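You operate a simulated robot arm through the tools that you are given. There is no shell and no other tool. Be economical: measure what you need, move in short steps, check, and stop when the job is done.

You run a simulated two-armed robot. Do the job below in one go: nothing can be reset, and whatever is moved stays where it is left.

JOB
Hold the small blue bin on the top of the high belt table steady with one hand and put the orange relay from the top of the orange-edged folding table in it with the other.

Only the result counts: the job must be done as asked and must still hold three seconds after the hand-in. Knocking over, shifting, dropping, spilling or breaking anything else fails it.

ROBOT AND FRAMES
Two 7-joint arms with two-finger parallel grippers on one trunk, on a base that drives. Base frame: it is fixed to the floor where the robot stands at the start and does not move with it; the origin is under the middle of the robot, x ahead of it, y to its left, z up. Lengths are in m, angles in degrees, forces in N, time in s.
The left shoulder is at the start at [0.07, 0.188, 1.065], the right one opposite. With the tool pointing down near the work surface each hand reaches from about 0.32 to 0.8 m from the robot's upright axis, wherever it stands, measured 20 degrees to its own side. Places, roughly: small blue bin [-0.75, -2.5, 1.25]. Payload 3.91 kg a hand.
The TCP of each hand is the grasp point between the finger pads, 0.03 m short of the fingertips. In the tool frame z runs along the fingers and y along their closing line. The gripper opens to 0.11 m. The fingers are 0.02 m wide and 0.01 m thick; the gripper's body (0.048 by 0.112 m) begins 0.055 m behind the TCP.
Orientation is told as [roll, pitch, yaw] about the base's x, y, z axes, in that order, counted from this pose: with the fingers straight down and closing along the base's y, the tool's x points along the base's -x, its y along +y and its z along -z.

CONTROLS
- The arms move only by the tool send_rows. It takes "left_deltas", "right_deltas" or both (then of equal length, played together; a hand with none holds still); each is a list of rows, each a list of 7 numbers: the turn, a rotation vector about the tool's x, y, z in units of 8 degrees (1.0 is 8 degrees), then the shift along the tool's x, y, z in units of 50 mm (1.0 is 50 mm), then the finger opening in m, from 0 to 0.11. In form: [[ax, ay, az, dx, dy, dz, grip], ...]. A call has 1 to 20 rows; each row shifts and turns the commanded pose from where the row before left it, along the tool's axes as they then stand. A call with a number of a shift or a turn outside -1 to 1 is refused whole. Each row takes 0.2 s and may step no farther than 0.05 m and 8.6 degrees from the row before; otherwise, or with a gripper value out of range, the whole call is refused. A pose out of reach is approached as far as the arm can. The call stops where the force on the tool passes 40 N (or 10 N more than at its start, if that is more) or the arm is blocked; 0.2 s more then pass. The fingers move at their own pace (about 0.072 m/s each) and stop on an object; they squeeze with about 35 N. The grip force told is the motor's: it shows also when the fingers shut on nothing. Time passes only in rows, and 0.2 s behind the last, so rows that do not move let the fingers close. It gives the time, the measured TCP pose, the force on the tool (base axes), the opening and the grip force at its end, in the units of the frame above (readings bear some noise), with the torque about the TCP (base axes, N m) and any sound that the robot's microphone picked up.
- Cameras (640 x 400 px; columns grow to the right, rows downward): "scene" is now at [0.1353, 0.0061, 1.2838]; the picture's right is [0.06, -1.00, 0.00], its down [-0.67, -0.04, -0.74] and it looks along [0.74, 0.04, -0.67] (base axes); focal length 277 px, centre (320, 200). "left" rides on the left gripper at [0.072, -0.017, -0.103] in its tool frame; the picture's right is [0.23, 0.97, 0.00], its down [-0.76, 0.18, -0.62] and it looks along [-0.61, 0.14, 0.78] (tool axes); focal length 222 px, centre (320, 200). "right" rides on the right gripper at [0.072, 0.017, -0.103] in its tool frame; the picture's right is [-0.23, 0.97, 0.00], its down [-0.76, -0.18, -0.62] and it looks along [-0.61, -0.14, 0.78] (tool axes); focal length 222 px, centre (320, 200). There is no depth. A picture from a camera that has moved, and an enlarged one, comes with that camera's place and axes in the base frame and with its lens.
- get_image(camera): a new picture of that camera. The clock stands still meanwhile.
- lift_body(by): slides the trunk up (or, below 0, down) by that many m; the arms and the scene camera ride with it, the base frame stays. It gives what a move gives, with no picture.
- steer(legs): drives the robot by 1 to 6 legs, each [ahead, turn to the left] in m and degrees, along the robot's own axes; the way and the turn of a leg run together, so that a leg with both is an arc; at most 1.5 m and 180 degrees a leg. The arms and the cameras ride along, it lands a little off, and it stops where it bumps. It gives what a move gives.
- aim_head(pan, tilt): turns the head with the scene camera to pan (to the left, within 86 degrees either way) and tilt (down, from -29 to 69), counted from straight ahead of the robot. It gives what a move gives.
- close_up(camera, box): a new picture of the part [left, top, right, bottom] of that camera's present view, enlarged. The clock stands still meanwhile.
- hand_in(): hands the job in; it is judged then, once.

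Work in short steps. Places have to be worked out from the pictures, the camera data and where the tool is seen: move nearer, look again, correct. Check each grasp and each placing, and mend what went wrong. You have 120 turns and 108 pictures in all, those below and enlarged ones among them. Open the grippers and draw the arms clear of the work before you hand the job in, unless the task says otherwise; then end with one line.

The tools are called after "Request:" as a command line: name --argument value ..., lists and objects as JSON in quotes. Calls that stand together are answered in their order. send_rows: Moves the arms, as the interface text tells. Its arguments: {"type":"object","properties":{"left_deltas":{"type":"array","items":{"type":"array","items":{"type":"number"}}},"right_deltas":{"type":"array","items":{"type":"array","items":{"type":"number"}}}},"required":[]} The other tools are called the same way: lift_body (by) slides the trunk up or down; steer (legs) drives the base; aim_head (pan, tilt) turns the head that bears the scene camera; get_image (camera) takes a picture; close_up (camera, box) takes an enlarged picture of a part of a camera's view; hand_in () hands the job in.

At the start:

```text
t: 0.0
left_ee_pos: [0.5102, 0.3748, 1.0288]
left_tool_rot: [-0.1, 0.0, 0.0]
left_ft_force: [-1.0, 0.2, -0.2]
left_moment: [0.0, 0.02, -0.01]
left_gripper_width: 0.1101
left_finger_force: 0.0
right_ee_pos: [0.3742, -0.0956, 1.0586]
right_tool_rot: [0.0, 0.0, 0.0]
right_ft_force: [-0.4, 0.9, -0.2]
right_moment: [0.01, 0.01, 0.01]
right_gripper_width: 0.1103
right_finger_force: 0.1
trunk travel left (down, up): [-0.575, 0.365]
robot x, y, heading: [-0.0018, -0.0028, -0.1]
head pan, tilt: [3.2, 41.9]
```

scene: 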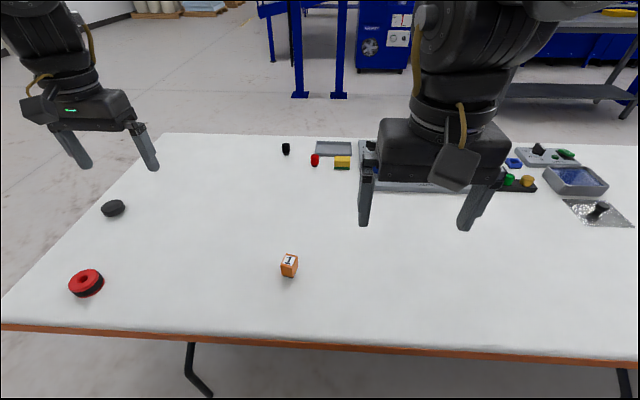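
right: 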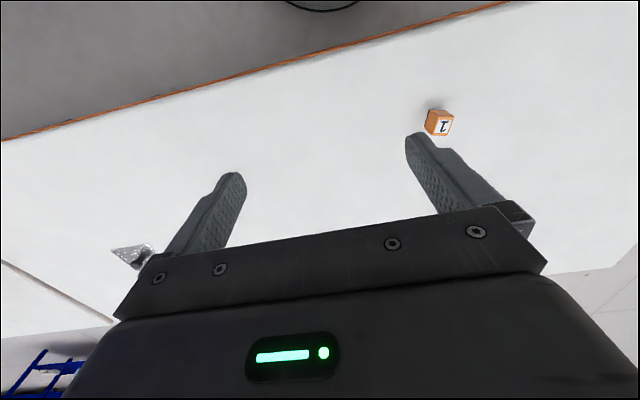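
left: 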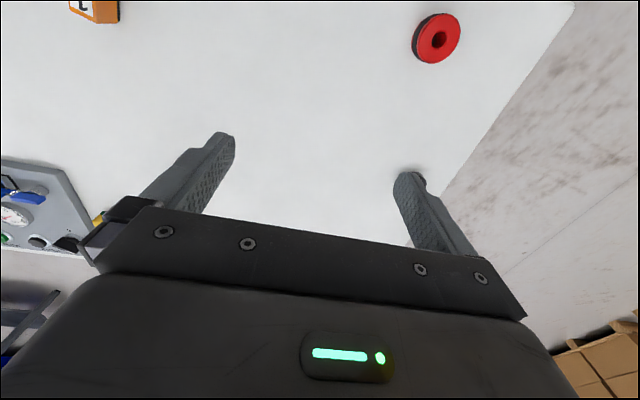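

The relay looks to be near (0.49, 0.09, 0.765). I'll enlarge it to see its shape and yaw.

Request:
close_up --camera "scene" --box '[240, 230, 340, 292]'

Request:
close_up --camera "right" --box '[390, 90, 490, 152]'

```text
6.40 times, centred on (290, 261) of scene
camera zoom: at [0.1353, 0.0061, 1.2838], right [0.06, -1.0, 0.0], down [-0.67, -0.04, -0.74], along [0.74, 0.04, -0.67], focal length 1770 px, centre (512, -190)
```

zoom: 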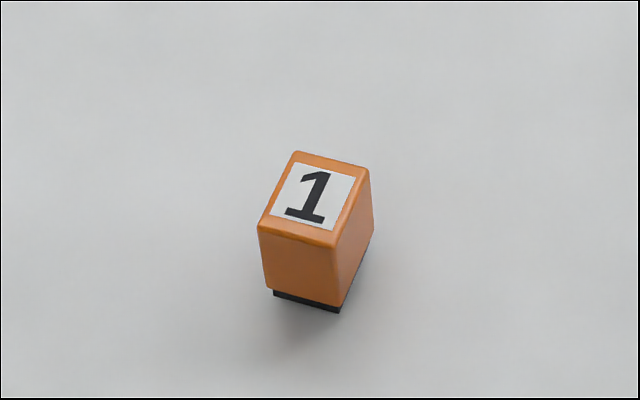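

```text
6.40 times, centred on (440, 121) of right
camera zoom: at [0.3025, -0.0792, 1.1609], right [0.23, 0.97, 0.0], down [0.76, -0.18, 0.62], along [0.61, -0.14, -0.78], focal length 1422 px, centre (-448, 706)
```

zoom: 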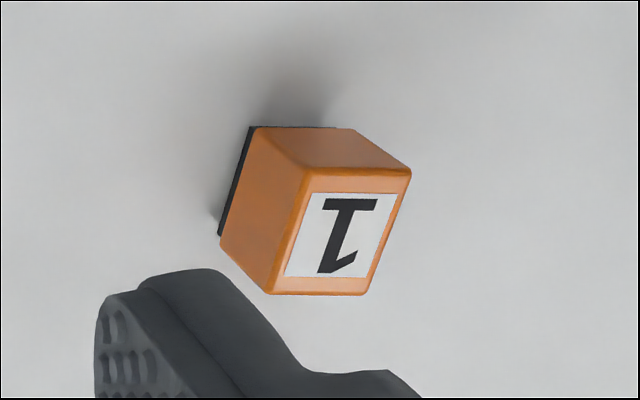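

The relay is about 25 × 31 × 40 mm, centred near (0.484, 0.090) with yaw about -14°. Before choosing hands, I'll look toward the bin.

Request:
aim_head --pan -86 --tilt 10

Request:
get_image --camera "scene"

```text
t: 1.6
left_ee_pos: [0.51, 0.3751, 1.0276]
left_tool_rot: [-0.1, 0.0, 0.0]
left_ft_force: [0.9, -0.2, 0.3]
left_moment: [-0.01, -0.01, -0.04]
left_gripper_width: 0.11
left_finger_force: 0.1
right_ee_pos: [0.3744, -0.0954, 1.059]
right_tool_rot: [0.0, 0.0, 0.0]
right_ft_force: [-0.5, -0.6, -0.2]
right_moment: [0.0, 0.02, 0.01]
right_gripper_width: 0.1099
right_finger_force: 0.0
trunk travel left (down, up): [-0.575, 0.365]
robot x, y, heading: [0.0018, -0.0015, -0.1]
head pan, tilt: [-85.9, 10.0]
```

```text
102 pictures are left
camera scene: at [0.0585, -0.0914, 1.3343], right [-1.0, -0.07, 0.0], down [-0.01, 0.17, -0.98], along [0.07, -0.98, -0.17], focal length 277 px, centre (320, 200)
```

scene: 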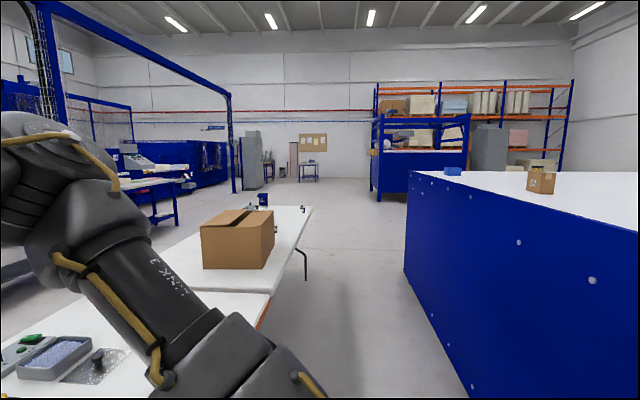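

The belt table is to my right, with its edge near x ≈ -0.65 and its top near z ≈ 1.15, and there is a corridor leading to it. The right hand takes the relay: I turn it -14° in yaw and move it over the relay.

Request:
send_rows --right_deltas '[[0, 0, 0.875, 0, 0, 0, 0.11], [0, 0, 0.875, 0, 0, 0, 0.11], [0, 0, 0, -0.247, 0.828, 0.4, 0.11], [0, 0, 0, -0.247, 0.828, 0.4, 0.11], [0, 0, 0, -0.247, 0.828, 0.4, 0.11], [0, 0, 0, -0.247, 0.828, 0.4, 0.11], [0, 0, 0, -0.247, 0.828, 0.4, 0.11], [0, 0, 0, 0, 0, 0.8, 0.11], [0, 0, 0, 0, 0, 0.4, 0.11]]'

Request:
aim_head --pan 3 --tilt 50

Request:
get_image --camera "right"

Request:
get_image --camera "scene"

```text
t: 3.6
left_ee_pos: [0.5121, 0.3744, 1.0285]
left_tool_rot: [0.0, 0.0, 0.0]
left_ft_force: [0.8, 0.5, -0.6]
left_moment: [0.01, 0.02, 0.0]
left_gripper_width: 0.1097
left_finger_force: 0.0
right_ee_pos: [0.4834, 0.0904, 0.8984]
right_tool_rot: [0.0, -0.1, -13.9]
right_ft_force: [0.5, -0.2, -0.6]
right_moment: [0.0, -0.01, 0.01]
right_gripper_width: 0.1098
right_finger_force: 0.1
trunk travel left (down, up): [-0.575, 0.365]
robot x, y, heading: [-0.0009, 0.0009, -0.1]
head pan, tilt: [-85.9, 10.0]
```

```text
t: 5.3
left_ee_pos: [0.5098, 0.3749, 1.0281]
left_tool_rot: [0.0, -0.1, 0.0]
left_ft_force: [-1.1, 0.1, 0.4]
left_moment: [0.0, 0.0, 0.01]
left_gripper_width: 0.1098
left_finger_force: 0.0
right_ee_pos: [0.4829, 0.0892, 0.9002]
right_tool_rot: [0.0, 0.0, -14.1]
right_ft_force: [-0.3, 0.1, 0.0]
right_moment: [0.01, 0.0, -0.02]
right_gripper_width: 0.1098
right_finger_force: 0.1
trunk travel left (down, up): [-0.575, 0.365]
robot x, y, heading: [0.0004, -0.0019, -0.1]
head pan, tilt: [3.0, 50.0]
```

```text
101 pictures are left
camera right: at [0.4178, 0.1234, 1.0013], right [0.46, 0.89, 0.0], down [0.7, -0.36, 0.62], along [0.55, -0.28, -0.78], focal length 222 px, centre (320, 200)
```

right: 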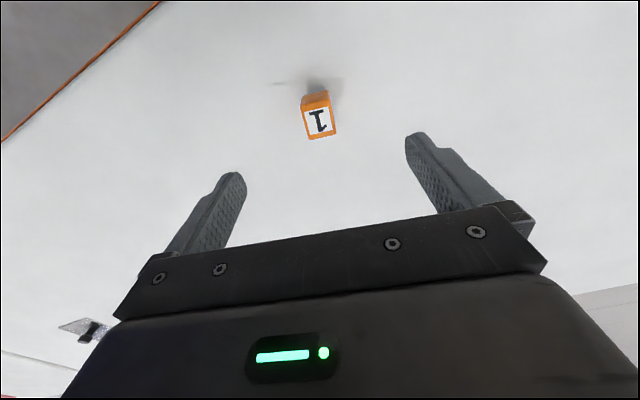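

```text
100 pictures are left
camera scene: at [0.1288, 0.0055, 1.2724], right [0.05, -1.0, 0.0], down [-0.76, -0.04, -0.64], along [0.64, 0.03, -0.77], focal length 277 px, centre (320, 200)
```

scene: 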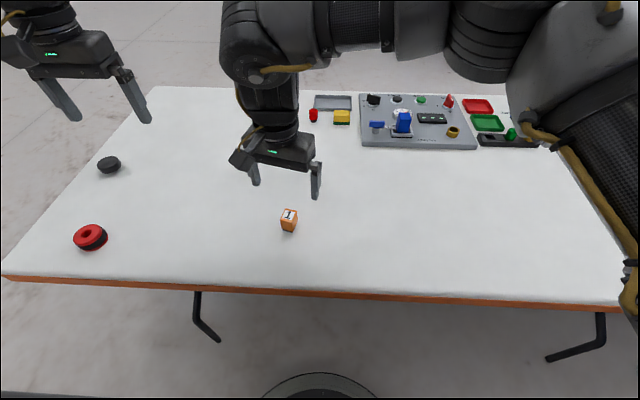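

Both views put the relay's top at about (0.482, 0.091), right under the TCP. I descend to z ≈ 0.787 and close.

Request:
send_rows --right_deltas '[[0, 0, 0, 0, 0, 0.8, 0.11], [0, 0, 0, 0, 0, 0.8, 0.11], [0, 0, 0, 0, 0, 0.5, 0.11], [0, 0, 0, 0, 0, 0.14, 0.11], [0, 0, 0, 0, 0, 0, 0.07], [0, 0, 0, 0, 0, 0, 0.04], [0, 0, 0, 0, 0, 0, 0.015], [0, 0, 0, 0, 0, 0, 0.015], [0, 0, 0, 0, 0, 0, 0.015], [0, 0, 0, 0, 0, 0, 0.015]]'

Request:
get_image --camera "right"

```text
t: 7.5
left_ee_pos: [0.512, 0.3739, 1.0272]
left_tool_rot: [0.0, 0.0, 0.0]
left_ft_force: [0.4, -0.3, -0.4]
left_moment: [-0.01, -0.01, 0.0]
left_gripper_width: 0.1102
left_finger_force: 0.0
right_ee_pos: [0.4833, 0.0898, 0.7879]
right_tool_rot: [0.0, 0.0, -13.9]
right_ft_force: [0.7, 0.1, 0.6]
right_moment: [0.02, 0.0, -0.01]
right_gripper_width: 0.0273
right_finger_force: 35.2
trunk travel left (down, up): [-0.575, 0.365]
robot x, y, heading: [0.0007, 0.0016, -0.1]
head pan, tilt: [3.0, 50.0]
```

```text
99 pictures are left
camera right: at [0.4176, 0.1237, 0.8905], right [0.46, 0.89, 0.0], down [0.7, -0.36, 0.62], along [0.55, -0.28, -0.78], focal length 222 px, centre (320, 200)
```

right: 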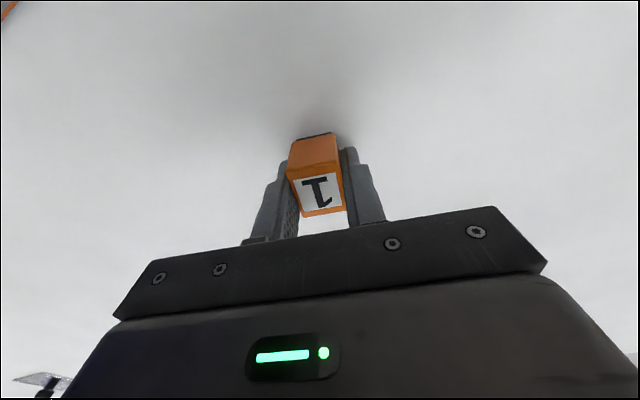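

The relay is gripped (27 mm, 35 N). I lift it, bring the hand back to its starting position, and raise the trunk for travel.

Request:
send_rows --right_deltas '[[0, 0, 0, 0, 0, -0.5, 0.015], [0, 0, 0, 0, 0, -0.9, 0.015], [0, 0, 0, 0, 0, -0.9, 0.015], [0, 0, 0, 0, 0, -0.9, 0.015], [0, 0, 0, 0, 0, -0.9, 0.015], [0, 0, 0, 0, 0, -0.9, 0.015], [0, 0, 0, 0, 0, -0.5, 0.015], [0, 0, 0, 0.247, -0.828, 0, 0.015], [0, 0, 0, 0.247, -0.828, 0, 0.015], [0, 0, 0, 0.247, -0.828, 0, 0.015], [0, 0, 0, 0.247, -0.828, 0, 0.015], [0, 0, 0, 0.247, -0.828, 0, 0.015], [0, 0, -0.875, 0, 0, 0, 0.015], [0, 0, -0.875, 0, 0, 0, 0.015]]'

Request:
lift_body --by 0.36

Request:
aim_head --pan -86 --tilt 25

Request:
get_image --camera "scene"

Request:
get_image --camera "right"

```text
t: 10.5
left_ee_pos: [0.5105, 0.374, 1.0294]
left_tool_rot: [0.0, -0.1, 0.0]
left_ft_force: [-0.6, 0.7, 0.1]
left_moment: [0.01, -0.02, -0.03]
left_gripper_width: 0.1101
left_finger_force: 0.0
right_ee_pos: [0.3743, -0.0989, 1.0609]
right_tool_rot: [-0.1, 0.1, 0.2]
right_ft_force: [0.8, -0.4, -0.6]
right_moment: [0.01, 0.0, 0.01]
right_gripper_width: 0.0275
right_finger_force: 35.0
trunk travel left (down, up): [-0.575, 0.365]
robot x, y, heading: [0.0015, 0.0011, -0.0]
head pan, tilt: [3.0, 50.0]
```

```text
t: 14.0
left_ee_pos: [0.511, 0.3736, 1.3886]
left_tool_rot: [0.1, 0.0, -0.1]
left_ft_force: [-0.4, 0.7, 0.6]
left_moment: [-0.01, -0.01, -0.01]
left_gripper_width: 0.11
left_finger_force: 0.0
right_ee_pos: [0.3746, -0.0981, 1.4204]
right_tool_rot: [-0.1, 0.1, -0.1]
right_ft_force: [-0.2, 0.3, -0.4]
right_moment: [0.0, -0.04, 0.01]
right_gripper_width: 0.0272
right_finger_force: 34.8
trunk travel left (down, up): [-0.935, 0.005]
robot x, y, heading: [-0.0019, 0.0018, -0.0]
head pan, tilt: [3.0, 50.0]
```

```text
t: 15.6
left_ee_pos: [0.5105, 0.3744, 1.3877]
left_tool_rot: [0.0, 0.0, 0.0]
left_ft_force: [0.8, 0.1, -0.2]
left_moment: [-0.01, 0.0, -0.01]
left_gripper_width: 0.1099
left_finger_force: 0.1
right_ee_pos: [0.374, -0.0962, 1.4206]
right_tool_rot: [-0.1, -0.1, -0.1]
right_ft_force: [-0.5, 0.6, -0.5]
right_moment: [-0.02, 0.01, 0.0]
right_gripper_width: 0.0271
right_finger_force: 34.9
trunk travel left (down, up): [-0.935, 0.005]
robot x, y, heading: [-0.0013, 0.0014, -0.1]
head pan, tilt: [-85.9, 25.0]
```

```text
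98 pictures are left
camera scene: at [0.0585, -0.0905, 1.6699], right [-1.0, -0.07, 0.0], down [-0.03, 0.42, -0.91], along [0.06, -0.9, -0.42], focal length 277 px, centre (320, 200)
```

scene: 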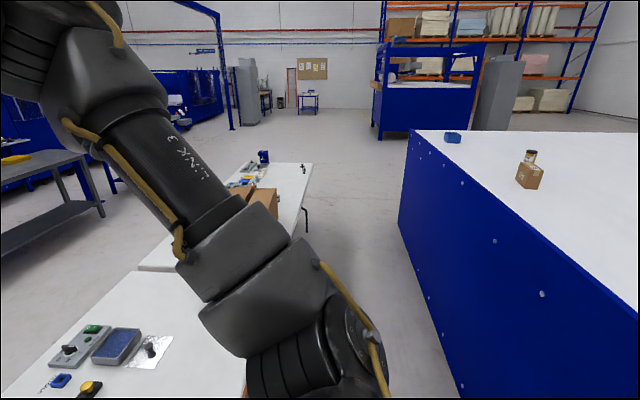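

```text
97 pictures are left
camera right: at [0.3026, -0.0809, 1.523], right [0.23, 0.97, 0.0], down [0.76, -0.18, 0.62], along [0.61, -0.14, -0.78], focal length 222 px, centre (320, 200)
```

right: 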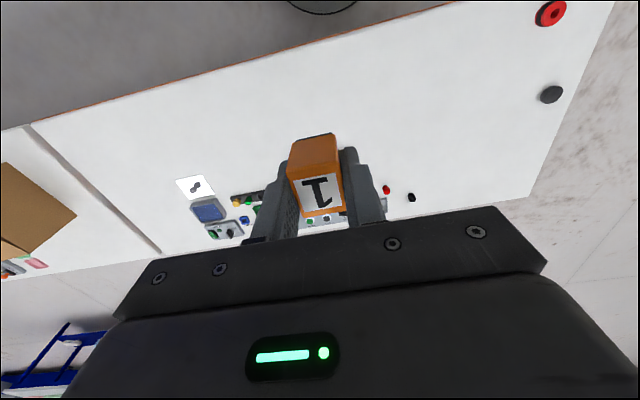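

The relay is held. From two heights I place the bin near (-0.87, -2.4, 1.15), with the table edge at x ≈ -0.64. I back off a little, turn right and drive along the corridor, stopping short to check.

Request:
steer --legs '[[-0.13, 0], [0, -90], [1.2, 0]]'

Request:
aim_head --pan 35 --tilt 30

Request:
get_image --camera "scene"

Request:
aim_head --pan -35 --tilt 30

Request:
get_image --camera "scene"

```text
t: 26.4
left_ee_pos: [0.2477, -1.7231, 1.3891]
left_tool_rot: [0.0, 0.0, -90.1]
left_ft_force: [-0.3, -0.1, -0.9]
left_moment: [-0.02, -0.02, 0.0]
left_gripper_width: 0.1098
left_finger_force: 0.2
right_ee_pos: [-0.2221, -1.5855, 1.4207]
right_tool_rot: [0.1, 0.0, -90.1]
right_ft_force: [0.1, 0.1, -0.9]
right_moment: [0.02, 0.03, 0.01]
right_gripper_width: 0.0271
right_finger_force: 34.7
trunk travel left (down, up): [-0.935, 0.005]
robot x, y, heading: [-0.123, -1.2142, -89.9]
head pan, tilt: [-85.9, 25.0]
```

```text
t: 28.4
left_ee_pos: [0.2474, -1.724, 1.388]
left_tool_rot: [0.0, -0.1, -90.1]
left_ft_force: [0.1, 0.4, 0.0]
left_moment: [0.03, -0.01, 0.01]
left_gripper_width: 0.1099
left_finger_force: 0.0
right_ee_pos: [-0.2226, -1.5853, 1.4204]
right_tool_rot: [0.0, 0.0, -90.1]
right_ft_force: [0.4, 0.1, -0.2]
right_moment: [0.01, -0.02, 0.0]
right_gripper_width: 0.0271
right_finger_force: 35.0
trunk travel left (down, up): [-0.935, 0.005]
robot x, y, heading: [-0.1229, -1.2122, -90.2]
head pan, tilt: [35.0, 30.0]
```

```text
96 pictures are left
camera scene: at [-0.072, -1.3352, 1.6619], right [-0.82, -0.57, 0.0], down [-0.29, 0.41, -0.87], along [0.49, -0.71, -0.5], focal length 277 px, centre (320, 200)
```

scene: 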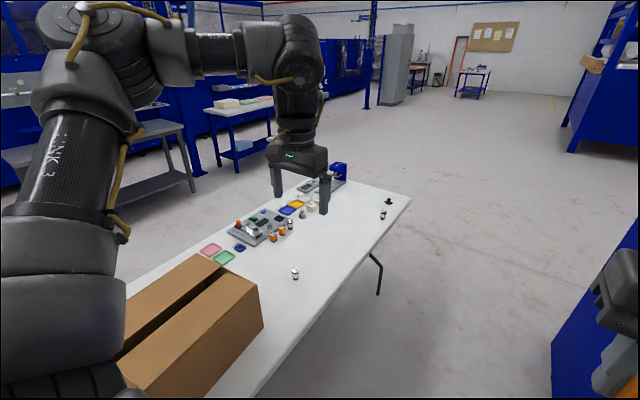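

```text
t: 29.8
left_ee_pos: [0.2477, -1.724, 1.3887]
left_tool_rot: [0.1, 0.0, -90.1]
left_ft_force: [0.8, -0.2, -0.9]
left_moment: [-0.01, -0.01, -0.01]
left_gripper_width: 0.1098
left_finger_force: 0.2
right_ee_pos: [-0.2231, -1.5868, 1.4207]
right_tool_rot: [0.1, 0.1, -90.0]
right_ft_force: [0.4, 0.5, -0.2]
right_moment: [0.0, -0.02, -0.03]
right_gripper_width: 0.0269
right_finger_force: 34.9
trunk travel left (down, up): [-0.935, 0.005]
robot x, y, heading: [-0.125, -1.2126, -90.1]
head pan, tilt: [-35.0, 30.0]
```

```text
95 pictures are left
camera scene: at [-0.1756, -1.3351, 1.6619], right [-0.82, 0.57, 0.0], down [0.29, 0.41, -0.87], along [-0.5, -0.71, -0.5], focal length 277 px, centre (320, 200)
```

scene: 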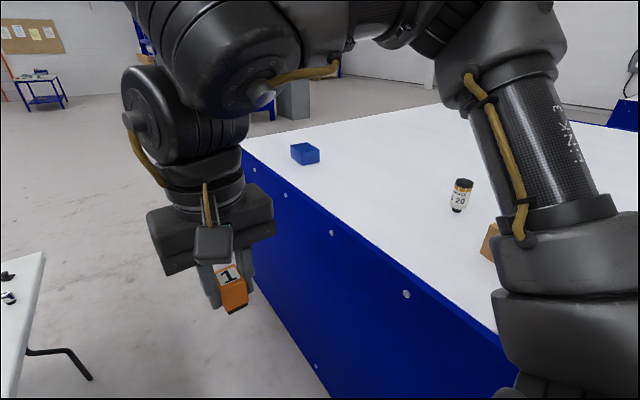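

The way ahead is clear and the bin is near (-0.84, -2.39). I'll zoom in on it.

Request:
close_up --camera "scene" --box '[265, 125, 345, 175]'

Request:
steer --legs '[[1.17, 0]]'

Request:
aim_head --pan -86 --tilt 40

Request:
get_image --camera "scene"

```text
8.00 times, centred on (305, 150) of scene
camera zoom: at [-0.1756, -1.3351, 1.6619], right [-0.82, 0.57, 0.0], down [0.29, 0.41, -0.87], along [-0.5, -0.71, -0.5], focal length 2213 px, centre (440, 600)
```

zoom: 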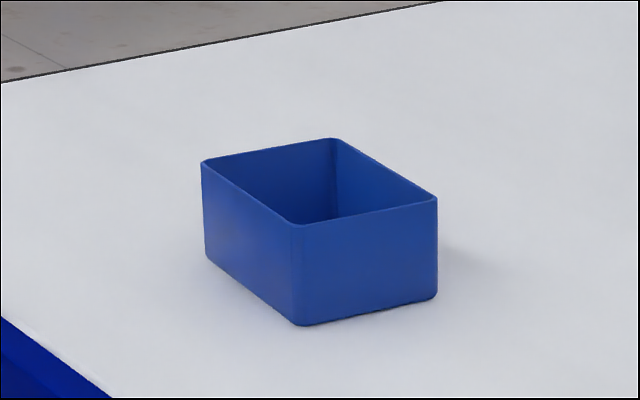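

```text
t: 35.8
left_ee_pos: [0.2485, -2.8955, 1.3895]
left_tool_rot: [0.0, -0.1, -89.9]
left_ft_force: [0.8, 0.5, 0.0]
left_moment: [-0.03, -0.03, 0.01]
left_gripper_width: 0.1098
left_finger_force: 0.1
right_ee_pos: [-0.2227, -2.7609, 1.4217]
right_tool_rot: [-0.1, -0.1, -89.9]
right_ft_force: [-0.2, 0.3, -0.9]
right_moment: [0.0, -0.04, 0.0]
right_gripper_width: 0.0272
right_finger_force: 34.4
trunk travel left (down, up): [-0.935, 0.005]
robot x, y, heading: [-0.1281, -2.3852, -89.6]
head pan, tilt: [-35.0, 30.0]
```

```text
t: 37.0
left_ee_pos: [0.249, -2.896, 1.3883]
left_tool_rot: [0.0, -0.1, -89.9]
left_ft_force: [0.0, 0.5, -0.5]
left_moment: [0.0, -0.02, -0.02]
left_gripper_width: 0.11
left_finger_force: 0.0
right_ee_pos: [-0.2225, -2.7614, 1.4203]
right_tool_rot: [0.0, 0.0, -89.9]
right_ft_force: [-0.4, -0.1, -0.8]
right_moment: [-0.09, 0.04, 0.0]
right_gripper_width: 0.0273
right_finger_force: 34.8
trunk travel left (down, up): [-0.935, 0.005]
robot x, y, heading: [-0.1246, -2.3884, -89.9]
head pan, tilt: [-85.9, 40.0]
```

```text
93 pictures are left
camera scene: at [-0.2087, -2.4419, 1.6466], right [-0.07, 1.0, 0.0], down [0.64, 0.05, -0.77], along [-0.76, -0.06, -0.64], focal length 277 px, centre (320, 200)
```

scene: 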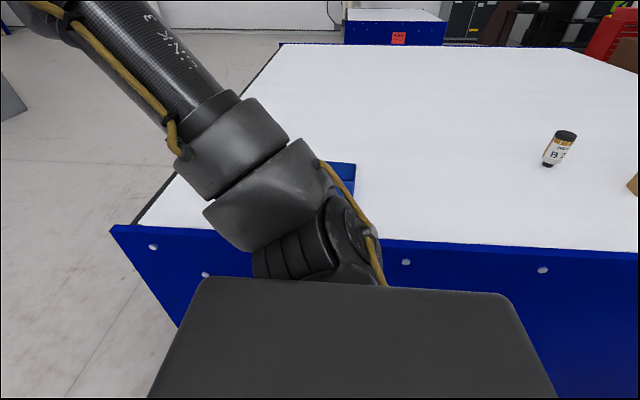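

The bin is open-topped, about 0.09 (x) × 0.12 (y) × 0.065 m, centred near (-0.857, -2.43), and the hands ride well above it. I turn right to face the table and look.

Request:
steer --legs '[[0, -90]]'

Request:
aim_head --pan 0 --tilt 40

Request:
get_image --camera "scene"

Request:
get_image --camera "left"

```text
t: 41.3
left_ee_pos: [-0.6512, -2.7412, 1.3887]
left_tool_rot: [0.0, 0.0, 177.8]
left_ft_force: [0.1, -0.8, 0.3]
left_moment: [0.0, -0.01, -0.01]
left_gripper_width: 0.1098
left_finger_force: 0.0
right_ee_pos: [-0.4958, -2.274, 1.4215]
right_tool_rot: [0.0, 0.0, 177.8]
right_ft_force: [0.6, -0.5, -0.6]
right_moment: [0.0, 0.0, 0.03]
right_gripper_width: 0.0268
right_finger_force: 35.2
trunk travel left (down, up): [-0.935, 0.005]
robot x, y, heading: [-0.1288, -2.3845, 177.7]
head pan, tilt: [-85.9, 40.0]
```

```text
t: 42.9
left_ee_pos: [-0.6521, -2.7405, 1.3902]
left_tool_rot: [-0.1, 0.0, 177.6]
left_ft_force: [-0.5, 0.2, 0.5]
left_moment: [0.0, 0.0, -0.02]
left_gripper_width: 0.1103
left_finger_force: 0.1
right_ee_pos: [-0.4966, -2.2742, 1.4199]
right_tool_rot: [0.1, -0.1, 177.8]
right_ft_force: [-0.5, -0.7, -0.3]
right_moment: [0.0, -0.01, -0.01]
right_gripper_width: 0.0272
right_finger_force: 35.0
trunk travel left (down, up): [-0.935, 0.005]
robot x, y, heading: [-0.1255, -2.3875, 177.8]
head pan, tilt: [0.0, 40.0]
```

```text
92 pictures are left
camera scene: at [-0.2594, -2.3802, 1.6466], right [0.04, 1.0, 0.0], down [0.64, -0.03, -0.77], along [-0.77, 0.03, -0.64], focal length 277 px, centre (320, 200)
```

scene: 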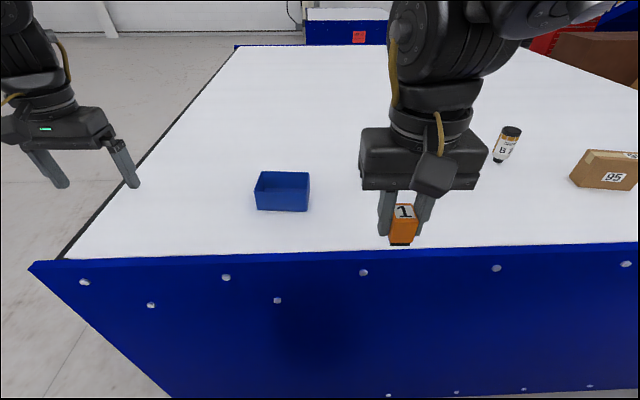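

```text
91 pictures are left
camera left: at [-0.5771, -2.7265, 1.4916], right [0.19, -0.98, 0.0], down [-0.77, -0.15, 0.62], along [-0.61, -0.12, -0.78], focal length 222 px, centre (320, 200)
```

left: 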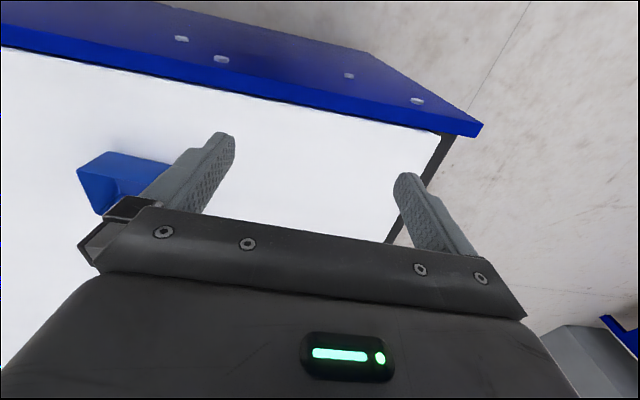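

The bin is clear in view with nothing close to it. I move ahead 0.14 m and square up, then zoom in for precise corners.

Request:
steer --legs '[[0.14, 2.2]]'

Request:
aim_head --pan 0 --tilt 45

Request:
get_image --camera "scene"

```text
t: 44.2
left_ee_pos: [-0.766, -2.7583, 1.3927]
left_tool_rot: [0.0, -0.5, -179.9]
left_ft_force: [0.3, 0.0, 0.8]
left_moment: [-0.02, -0.01, -0.03]
left_gripper_width: 0.11
left_finger_force: 0.1
right_ee_pos: [-0.63, -2.2864, 1.4236]
right_tool_rot: [0.1, -0.2, -179.8]
right_ft_force: [1.0, -0.1, -0.7]
right_moment: [0.01, 0.05, -0.01]
right_gripper_width: 0.0269
right_finger_force: 35.0
trunk travel left (down, up): [-0.935, 0.005]
robot x, y, heading: [-0.26, -2.3826, -180.1]
head pan, tilt: [0.0, 40.0]
```

```text
t: 44.9
left_ee_pos: [-0.7711, -2.7588, 1.3902]
left_tool_rot: [0.1, -0.2, -179.9]
left_ft_force: [0.3, -0.2, 0.0]
left_moment: [0.0, 0.02, 0.01]
left_gripper_width: 0.1097
left_finger_force: 0.0
right_ee_pos: [-0.6345, -2.2864, 1.4213]
right_tool_rot: [-0.1, -0.2, -179.8]
right_ft_force: [0.2, -0.3, -0.4]
right_moment: [0.01, 0.01, 0.01]
right_gripper_width: 0.0272
right_finger_force: 35.2
trunk travel left (down, up): [-0.935, 0.005]
robot x, y, heading: [-0.2626, -2.3859, -179.9]
head pan, tilt: [0.0, 45.0]
```

```text
90 pictures are left
camera scene: at [-0.3889, -2.3829, 1.6397], right [0.0, 1.0, 0.0], down [0.71, 0.0, -0.71], along [-0.71, 0.0, -0.71], focal length 277 px, centre (320, 200)
```

scene: 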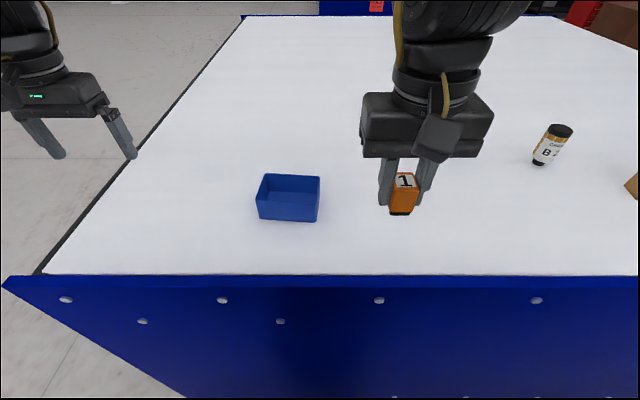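

Request:
close_up --camera "scene" --box '[240, 160, 336, 220]'

Request:
get_image --camera "left"

Request:
get_image --camera "right"

```text
6.67 times, centred on (288, 190) of scene
camera zoom: at [-0.3889, -2.3829, 1.6397], right [0.0, 1.0, 0.0], down [0.71, 0.0, -0.71], along [-0.71, 0.0, -0.71], focal length 1844 px, centre (533, 267)
```

zoom: 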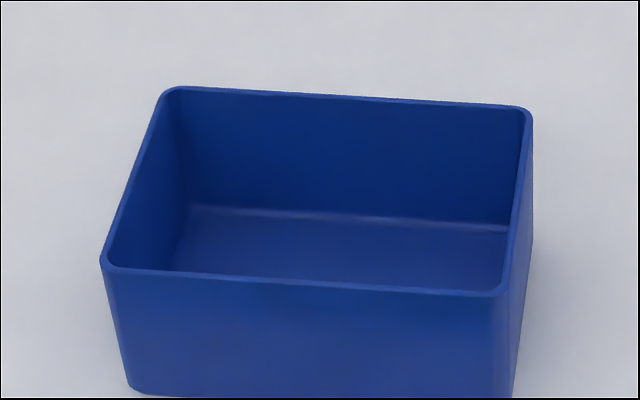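

```text
88 pictures are left
camera left: at [-0.6961, -2.7419, 1.4932], right [0.23, -0.97, 0.0], down [-0.76, -0.18, 0.63], along [-0.61, -0.14, -0.78], focal length 222 px, centre (320, 200)
```

left: 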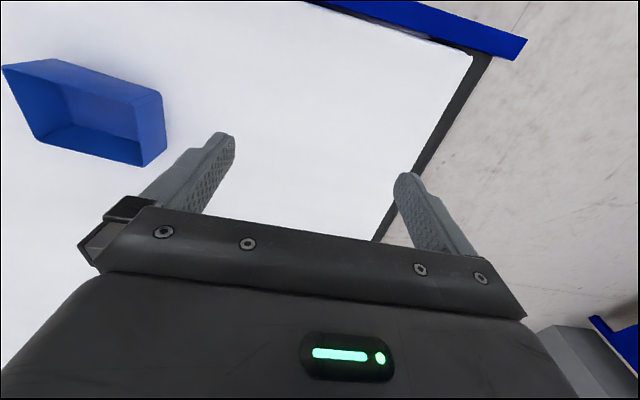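

```text
87 pictures are left
camera right: at [-0.5609, -2.304, 1.524], right [-0.22, -0.97, 0.0], down [-0.76, 0.18, 0.63], along [-0.61, 0.14, -0.78], focal length 222 px, centre (320, 200)
```

right: 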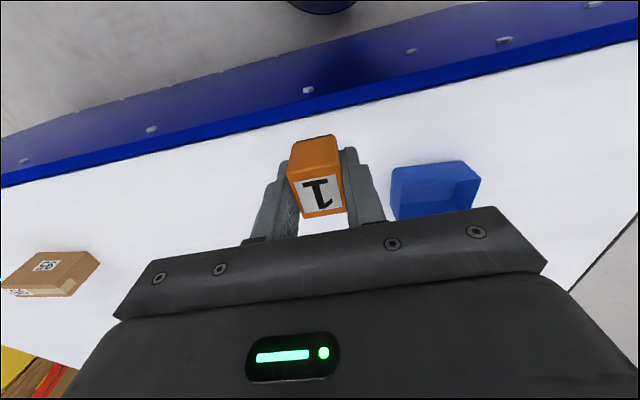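

I need the rim height, so I zoom the left camera's view of the bin to triangulate.

Request:
close_up --camera "left" --box '[0, 40, 208, 170]'

Request:
close_up --camera "right" --box '[370, 140, 498, 220]'

```text
3.08 times, centred on (104, 105) of left
camera zoom: at [-0.6961, -2.7419, 1.4932], right [0.23, -0.97, 0.0], down [-0.76, -0.18, 0.63], along [-0.61, -0.14, -0.78], focal length 684 px, centre (985, 492)
```

zoom: 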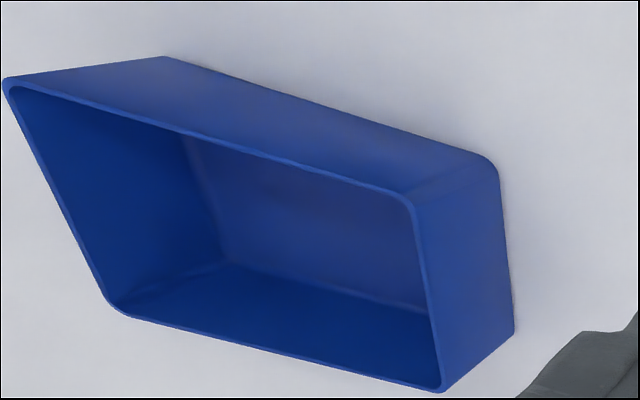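

```text
5.00 times, centred on (434, 180) of right
camera zoom: at [-0.5609, -2.304, 1.524], right [-0.22, -0.97, 0.0], down [-0.76, 0.18, 0.63], along [-0.61, 0.14, -0.78], focal length 1111 px, centre (-250, 300)
```

zoom: 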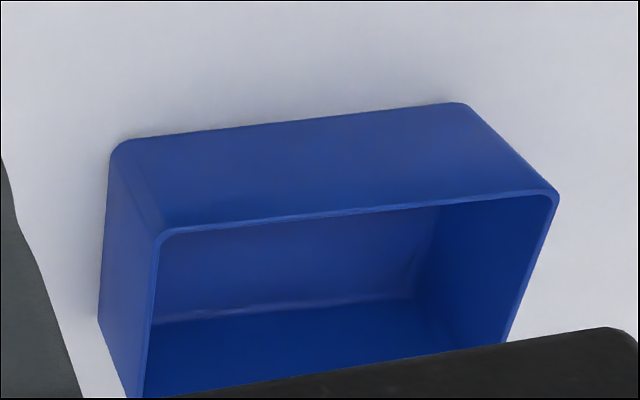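

Triangulated rim: z ≈ 1.20, near corners (-0.831, -2.529) and (-0.816, -2.394), bin yaw about -6°, table about 1.135. The left hand will pinch the near wall at its left part while leaning left. The right hand, turned about 90°, will lower the relay into the right half. First I turn both wrists in place.

Request:
send_rows --left_deltas '[[0, 0, 1, 0, 0, 0, 0.06], [0, 0, 1, 0, 0, 0, 0.06], [0, 0, 1, 0, 0, 0, 0.06], [0, 0, 1, 0, 0, 0, 0.06], [0, 0, 1, 0, 0, 0, 0.06], [0, 0, 1, 0, 0, 0, 0.06], [0, 0, 1, 0, 0, 0, 0.06], [0, 0, 1, 0, 0, 0, 0.06], [0, 0, 1, 0, 0, 0, 0.06], [0, 0, 1, 0, 0, 0, 0.06], [0, 0, 1, 0, 0, 0, 0.06], [0, 0, 1, 0, 0, 0, 0.06]]' --right_deltas '[[0, 0, -0.875, 0, 0, 0, 0.015], [0, 0, -0.875, 0, 0, 0, 0.015], [0, 0, -0.875, 0, 0, 0, 0.015], [0, 0, -0.875, 0, 0, 0, 0.015], [0, 0, -0.875, 0, 0, 0, 0.015], [0, 0, -0.875, 0, 0, 0, 0.015], [0, 0, -0.875, 0, 0, 0, 0.015], [0, 0, -0.875, 0, 0, 0, 0.015], [0, 0, -0.875, 0, 0, 0, 0.015], [0, 0, -0.875, 0, 0, 0, 0.015], [0, 0, -0.875, 0, 0, 0, 0.015], [0, 0, -0.875, 0, 0, 0, 0.015]]'

Request:
get_image --camera "scene"

```text
t: 47.5
left_ee_pos: [-0.7724, -2.7585, 1.388]
left_tool_rot: [0.0, 0.0, 84.0]
left_ft_force: [-0.1, 0.4, 0.6]
left_moment: [0.01, 0.0, 0.0]
left_gripper_width: 0.0603
left_finger_force: 0.1
right_ee_pos: [-0.6023, -2.5021, 1.5511]
right_tool_rot: [0.1, -2.3, -96.0]
right_ft_force: [0.8, -0.5, 0.0]
right_moment: [-0.01, 0.03, 0.0]
right_gripper_width: 0.0272
right_finger_force: 35.3
right hand out of reach, approached as far as the arm can: row 2, 3, 4, 5, 6, 7, 8, 9, 10, 11, 12
trunk travel left (down, up): [-0.935, 0.005]
robot x, y, heading: [-0.2634, -2.3798, -179.9]
head pan, tilt: [0.0, 45.0]
```

```text
84 pictures are left
camera scene: at [-0.3928, -2.3833, 1.6393], right [0.0, 1.0, 0.0], down [0.71, 0.0, -0.71], along [-0.71, 0.0, -0.71], focal length 277 px, centre (320, 200)
```

scene: 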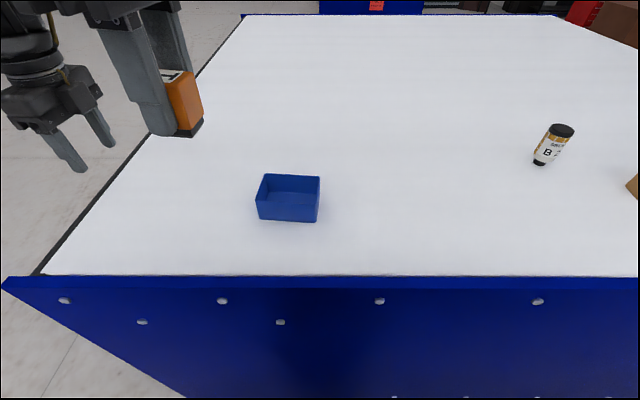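

The right wrist can't turn that way there and the arm wandered off. I turn it back, to yaw ≈174° in line with the bin. It can release with its fingers closing along the bin's long side, since the left hand will lean away.

Request:
send_rows --right_deltas '[[0, 0, 0.9375, 0, 0, 0, 0.015], [0, 0, 0.9375, 0, 0, 0, 0.015], [0, 0, 0.9375, 0, 0, 0, 0.015], [0, 0, 0.9375, 0, 0, 0, 0.015], [0, 0, 0.9375, 0, 0, 0, 0.015], [0, 0, 0.9375, 0, 0, 0, 0.015], [0, 0, 0.9375, 0, 0, 0, 0.015], [0, 0, 0.9375, 0, 0, 0, 0.015], [0, 0, 0.9375, 0, 0, 0, 0.015], [0, 0, 0.9375, 0, 0, 0, 0.015], [0, 0, 0.9375, 0, 0, 0, 0.015], [0, 0, 0.9375, 0, 0, 0, 0.015], [0, 0, 0, 0, 0, 0, 0.015]]'

Request:
get_image --camera "scene"

Request:
get_image --camera "left"

```text
t: 50.3
left_ee_pos: [-0.7731, -2.7607, 1.3882]
left_tool_rot: [-0.1, 0.0, 84.1]
left_ft_force: [0.9, 0.1, -0.7]
left_moment: [0.0, -0.02, 0.01]
left_gripper_width: 0.0601
left_finger_force: 0.0
right_ee_pos: [-0.6065, -2.5017, 1.5514]
right_tool_rot: [2.2, 0.4, 173.7]
right_ft_force: [0.3, 0.6, -0.9]
right_moment: [0.02, 0.04, 0.01]
right_gripper_width: 0.0272
right_finger_force: 34.9
trunk travel left (down, up): [-0.935, 0.005]
robot x, y, heading: [-0.2631, -2.3874, -179.7]
head pan, tilt: [0.0, 45.0]
```

```text
83 pictures are left
camera scene: at [-0.3932, -2.3836, 1.6393], right [0.0, 1.0, 0.0], down [0.71, 0.0, -0.71], along [-0.71, 0.0, -0.71], focal length 277 px, centre (320, 200)
```

scene: 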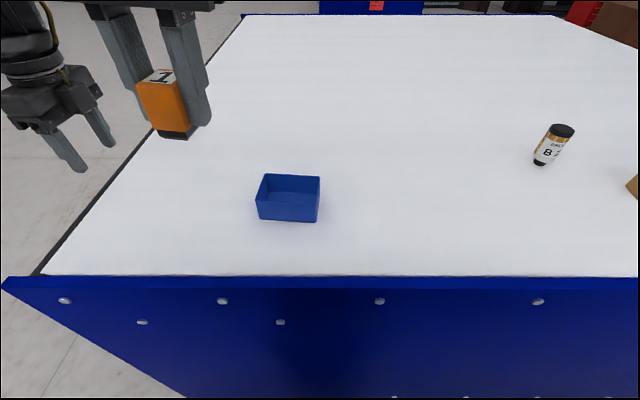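

```text
82 pictures are left
camera left: at [-0.7635, -2.8342, 1.4908], right [-0.99, -0.13, 0.0], down [-0.1, 0.78, 0.62], along [-0.08, 0.62, -0.78], focal length 222 px, centre (320, 200)
```

left: 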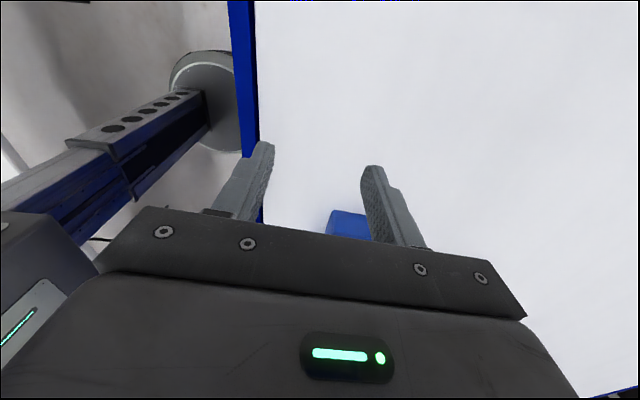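

The right hand is at yaw 174° and still holds the relay, but sits left at (-0.607, -2.502, 1.551). I move it back to the right, clear of the bin.

Request:
send_rows --right_deltas '[[0, 0, 0, -0.27, -0.856, 0.2, 0.015], [0, 0, 0, -0.27, -0.856, 0.2, 0.015], [0, 0, 0, -0.27, -0.856, 0.2, 0.015], [0, 0, 0, -0.27, -0.856, 0.2, 0.015], [0, 0, 0, -0.27, -0.856, 0.2, 0.015]]'

Request:
get_image --camera "scene"

```text
t: 51.5
left_ee_pos: [-0.775, -2.7589, 1.3882]
left_tool_rot: [0.0, 0.1, 84.1]
left_ft_force: [-0.6, 0.2, 0.0]
left_moment: [-0.01, -0.02, 0.02]
left_gripper_width: 0.0603
left_finger_force: 0.1
right_ee_pos: [-0.6767, -2.3009, 1.4882]
right_tool_rot: [0.1, 0.1, 174.3]
right_ft_force: [-0.6, 0.7, -0.9]
right_moment: [-0.03, -0.04, -0.03]
right_gripper_width: 0.027
right_finger_force: 35.5
right hand out of reach, approached as far as the arm can: row 1, 2
trunk travel left (down, up): [-0.935, 0.005]
robot x, y, heading: [-0.2665, -2.3812, -180.1]
head pan, tilt: [0.0, 45.0]
```

```text
81 pictures are left
camera scene: at [-0.3946, -2.3807, 1.6392], right [0.0, 1.0, 0.0], down [0.71, 0.0, -0.71], along [-0.71, 0.0, -0.71], focal length 277 px, centre (320, 200)
```

scene: 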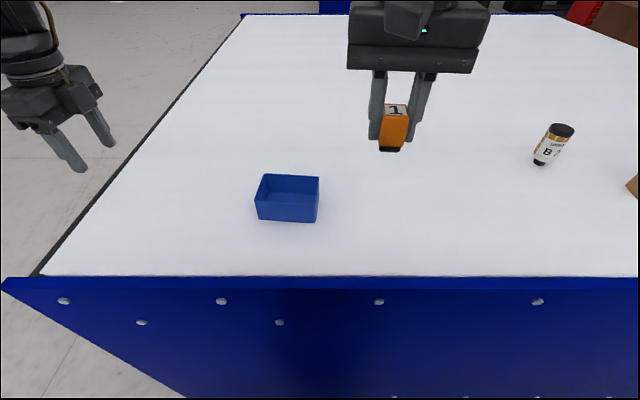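

Now the left hand: I tilt it 30° so its body leans left, then bring it to hover above the near wall's left part at (-0.83, -2.504, 1.29).

Request:
send_rows --left_deltas '[[0, -0.9375, 0, 0, 0, 0, 0.06], [0, -0.9375, 0, 0, 0, 0, 0.06], [0, -0.9375, 0, 0, 0, 0, 0.06], [0, -0.9375, 0, 0, 0, 0, 0.06], [0, 0, 0, -0.475, 0.236, 0.598, 0.06], [0, 0, 0, -0.475, 0.236, 0.598, 0.06], [0, 0, 0, -0.475, 0.236, 0.598, 0.06], [0, 0, 0, -0.475, 0.236, 0.598, 0.06], [0, 0, 0, -0.475, 0.236, 0.598, 0.06], [0, 0, 0, -0.475, 0.236, 0.598, 0.06], [0, 0, 0, -0.475, 0.236, 0.598, 0.06]]'

Request:
get_image --camera "scene"

Request:
get_image --camera "left"

```text
t: 53.9
left_ee_pos: [-0.8295, -2.5008, 1.2931]
left_tool_rot: [-0.1, -30.0, 84.1]
left_ft_force: [-0.4, -1.1, -0.3]
left_moment: [-0.02, 0.0, 0.0]
left_gripper_width: 0.0599
left_finger_force: 0.1
right_ee_pos: [-0.6764, -2.3033, 1.4879]
right_tool_rot: [0.2, 0.1, 174.2]
right_ft_force: [0.7, 0.4, -0.8]
right_moment: [-0.01, -0.02, -0.03]
right_gripper_width: 0.0272
right_finger_force: 34.6
trunk travel left (down, up): [-0.935, 0.005]
robot x, y, heading: [-0.2609, -2.386, -180.0]
head pan, tilt: [0.0, 45.0]
```

```text
80 pictures are left
camera scene: at [-0.3944, -2.3816, 1.6392], right [0.0, 1.0, 0.0], down [0.71, 0.0, -0.71], along [-0.71, 0.0, -0.71], focal length 277 px, centre (320, 200)
```

scene: 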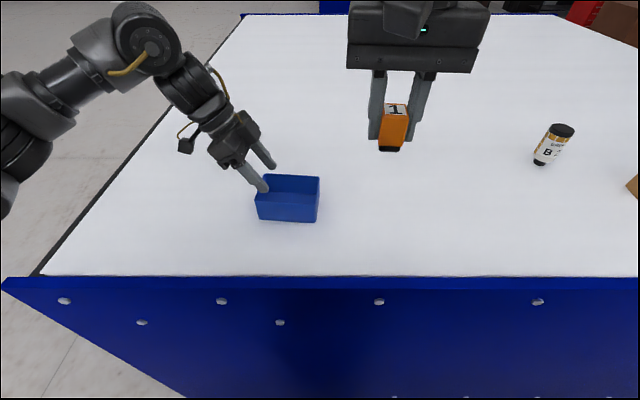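

```text
79 pictures are left
camera left: at [-0.8233, -2.6167, 1.3444], right [-0.99, -0.1, -0.11], down [-0.14, 0.36, 0.92], along [-0.05, 0.93, -0.37], focal length 222 px, centre (320, 200)
```

left: 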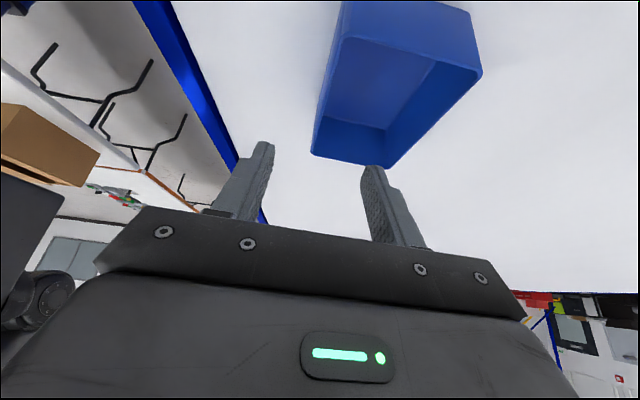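

The left view confirms the near rim line passes x ≈ -0.829 at the TCP's y. I descend straight down to z ≈ 1.20 so the fingers straddle the wall.

Request:
send_rows --left_deltas '[[0, 0, 0, 0.313, 0, 0.543, 0.06], [0, 0, 0, 0.313, 0, 0.543, 0.06], [0, 0, 0, 0.313, 0, 0.543, 0.06]]'

Request:
get_image --camera "left"

Request:
close_up --camera "scene" --box '[208, 140, 336, 220]'

```text
t: 54.7
left_ee_pos: [-0.8277, -2.5007, 1.1981]
left_tool_rot: [0.1, -30.0, 84.0]
left_ft_force: [0.4, -0.6, -0.8]
left_moment: [0.01, 0.02, 0.01]
left_gripper_width: 0.06
left_finger_force: 0.0
right_ee_pos: [-0.6759, -2.3037, 1.489]
right_tool_rot: [0.0, 0.0, 174.1]
right_ft_force: [-0.1, 0.2, -0.1]
right_moment: [0.06, 0.0, 0.0]
right_gripper_width: 0.027
right_finger_force: 35.3
trunk travel left (down, up): [-0.935, 0.005]
robot x, y, heading: [-0.2628, -2.384, -179.9]
head pan, tilt: [0.0, 45.0]
```

```text
78 pictures are left
camera left: at [-0.8228, -2.6174, 1.2506], right [-0.99, -0.09, -0.11], down [-0.14, 0.36, 0.92], along [-0.05, 0.93, -0.37], focal length 222 px, centre (320, 200)
```

left: 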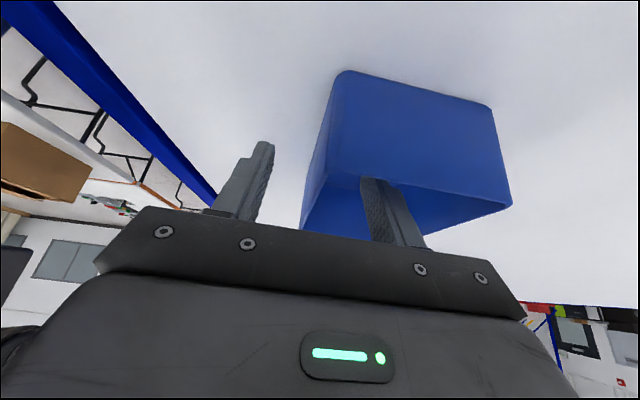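

```text
5.00 times, centred on (272, 180) of scene
camera zoom: at [-0.3938, -2.383, 1.6393], right [0.0, 1.0, 0.0], down [0.71, 0.0, -0.71], along [-0.71, 0.0, -0.71], focal length 1383 px, centre (560, 300)
```

zoom: 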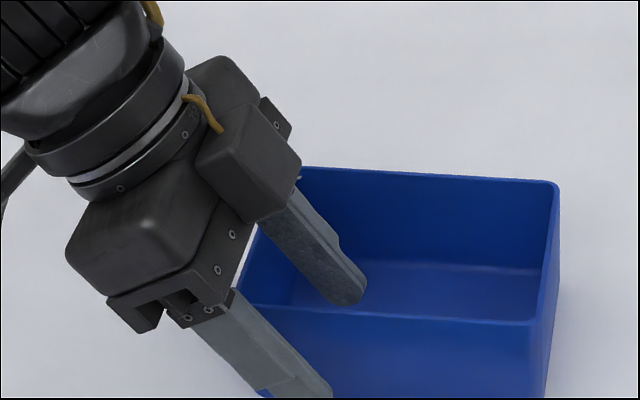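

The fingers straddle the near wall, and the TCP projects right onto the rim line. I close the left gripper on the wall gradually.

Request:
send_rows --left_deltas '[[0, 0, 0, 0, 0.02, 0, 0.045], [0, 0, 0, 0, 0, 0, 0.03], [0, 0, 0, 0, 0, 0, 0.02], [0, 0, 0, 0, 0, 0, 0.012], [0, 0, 0, 0, 0, 0, 0.006], [0, 0, 0, 0, 0, 0, 0.0], [0, 0, 0, 0, 0, 0, 0.0]]'

Request:
get_image --camera "left"

Request:
close_up --camera "scene" --box '[208, 140, 336, 220]'

```text
t: 56.3
left_ee_pos: [-0.8302, -2.5039, 1.1971]
left_tool_rot: [0.0, -30.0, 84.1]
left_ft_force: [0.2, -0.6, -0.3]
left_moment: [0.04, -0.02, 0.0]
left_gripper_width: 0.0024
left_finger_force: 34.8
right_ee_pos: [-0.6751, -2.3035, 1.4905]
right_tool_rot: [0.0, 0.0, 174.1]
right_ft_force: [0.1, 0.7, -0.8]
right_moment: [0.0, -0.01, -0.01]
right_gripper_width: 0.0273
right_finger_force: 34.9
trunk travel left (down, up): [-0.935, 0.005]
robot x, y, heading: [-0.2598, -2.3877, -180.0]
head pan, tilt: [0.0, 45.0]
```

```text
76 pictures are left
camera left: at [-0.8242, -2.6182, 1.2499], right [-0.99, -0.1, -0.11], down [-0.14, 0.36, 0.92], along [-0.05, 0.93, -0.37], focal length 222 px, centre (320, 200)
```

left: 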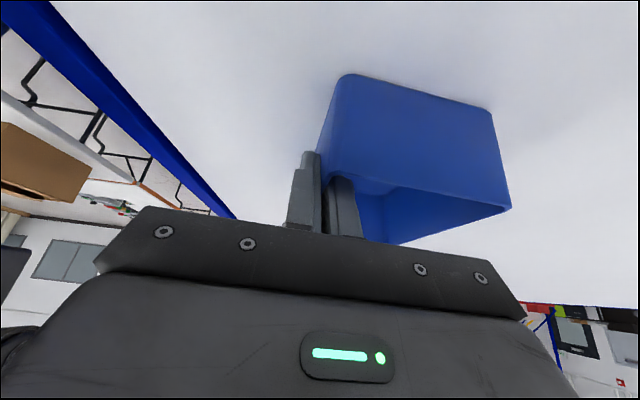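

```text
5.00 times, centred on (272, 180) of scene
camera zoom: at [-0.3933, -2.3833, 1.6393], right [0.0, 1.0, 0.0], down [0.71, 0.0, -0.71], along [-0.71, 0.0, -0.71], focal length 1383 px, centre (560, 300)
```

zoom: 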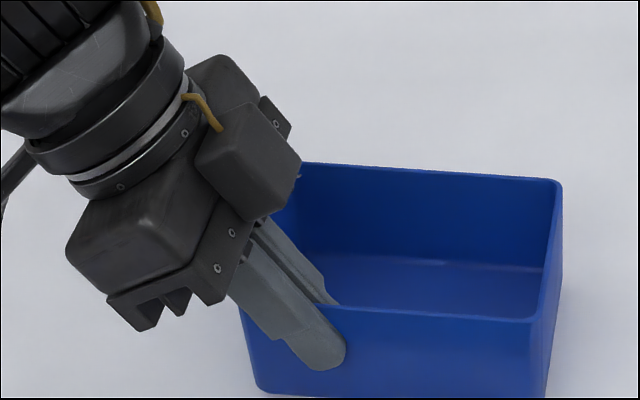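

The left hand grips the wall (2.4 mm, 35 N) and the bin hasn't moved. Now I bring the relay over the right half of the bin, aiming for (-0.8705, -2.433), staying high.

Request:
send_rows --right_deltas '[[0, 0, 0, -0.722, 0.597, 0, 0.015], [0, 0, 0, -0.722, 0.597, 0, 0.015], [0, 0, 0, -0.722, 0.597, 0, 0.015], [0, 0, 0, -0.722, 0.597, 0, 0.015], [0, 0, 0, -0.722, 0.597, 0, 0.015], [0, 0, 0, 0, 0, 0.8, 0.015], [0, 0, 0, 0, 0, 0.8, 0.015]]'

Request:
get_image --camera "scene"

Request:
get_image --camera "right"

```text
t: 57.9
left_ee_pos: [-0.8305, -2.5034, 1.1975]
left_tool_rot: [0.1, -30.1, 84.1]
left_ft_force: [-0.4, 0.4, 2.7]
left_moment: [-0.13, 0.01, -0.01]
left_gripper_width: 0.0025
left_finger_force: 35.2
right_ee_pos: [-0.8343, -2.4215, 1.4]
right_tool_rot: [0.4, 0.1, 173.7]
right_ft_force: [-1.1, 0.3, -1.1]
right_moment: [0.06, -0.01, 0.0]
right_gripper_width: 0.0268
right_finger_force: 35.7
right hand out of reach, approached as far as the arm can: row 4, 5
trunk travel left (down, up): [-0.935, 0.005]
robot x, y, heading: [-0.2693, -2.3849, -180.1]
head pan, tilt: [0.0, 45.0]
```

```text
74 pictures are left
camera scene: at [-0.3946, -2.3842, 1.6393], right [0.0, 1.0, 0.0], down [0.71, 0.0, -0.71], along [-0.71, 0.0, -0.71], focal length 277 px, centre (320, 200)
```

scene: 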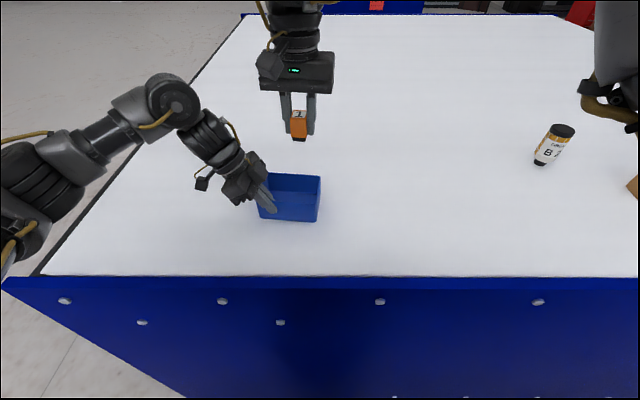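

```text
73 pictures are left
camera right: at [-0.763, -2.4457, 1.5026], right [-0.33, -0.94, 0.01], down [-0.74, 0.27, 0.62], along [-0.59, 0.2, -0.78], focal length 222 px, centre (320, 200)
```

right: 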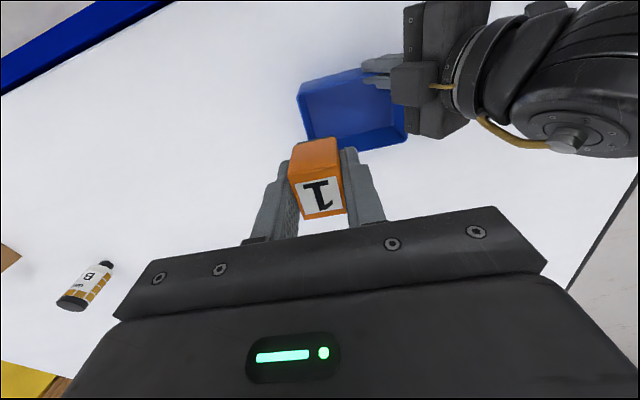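

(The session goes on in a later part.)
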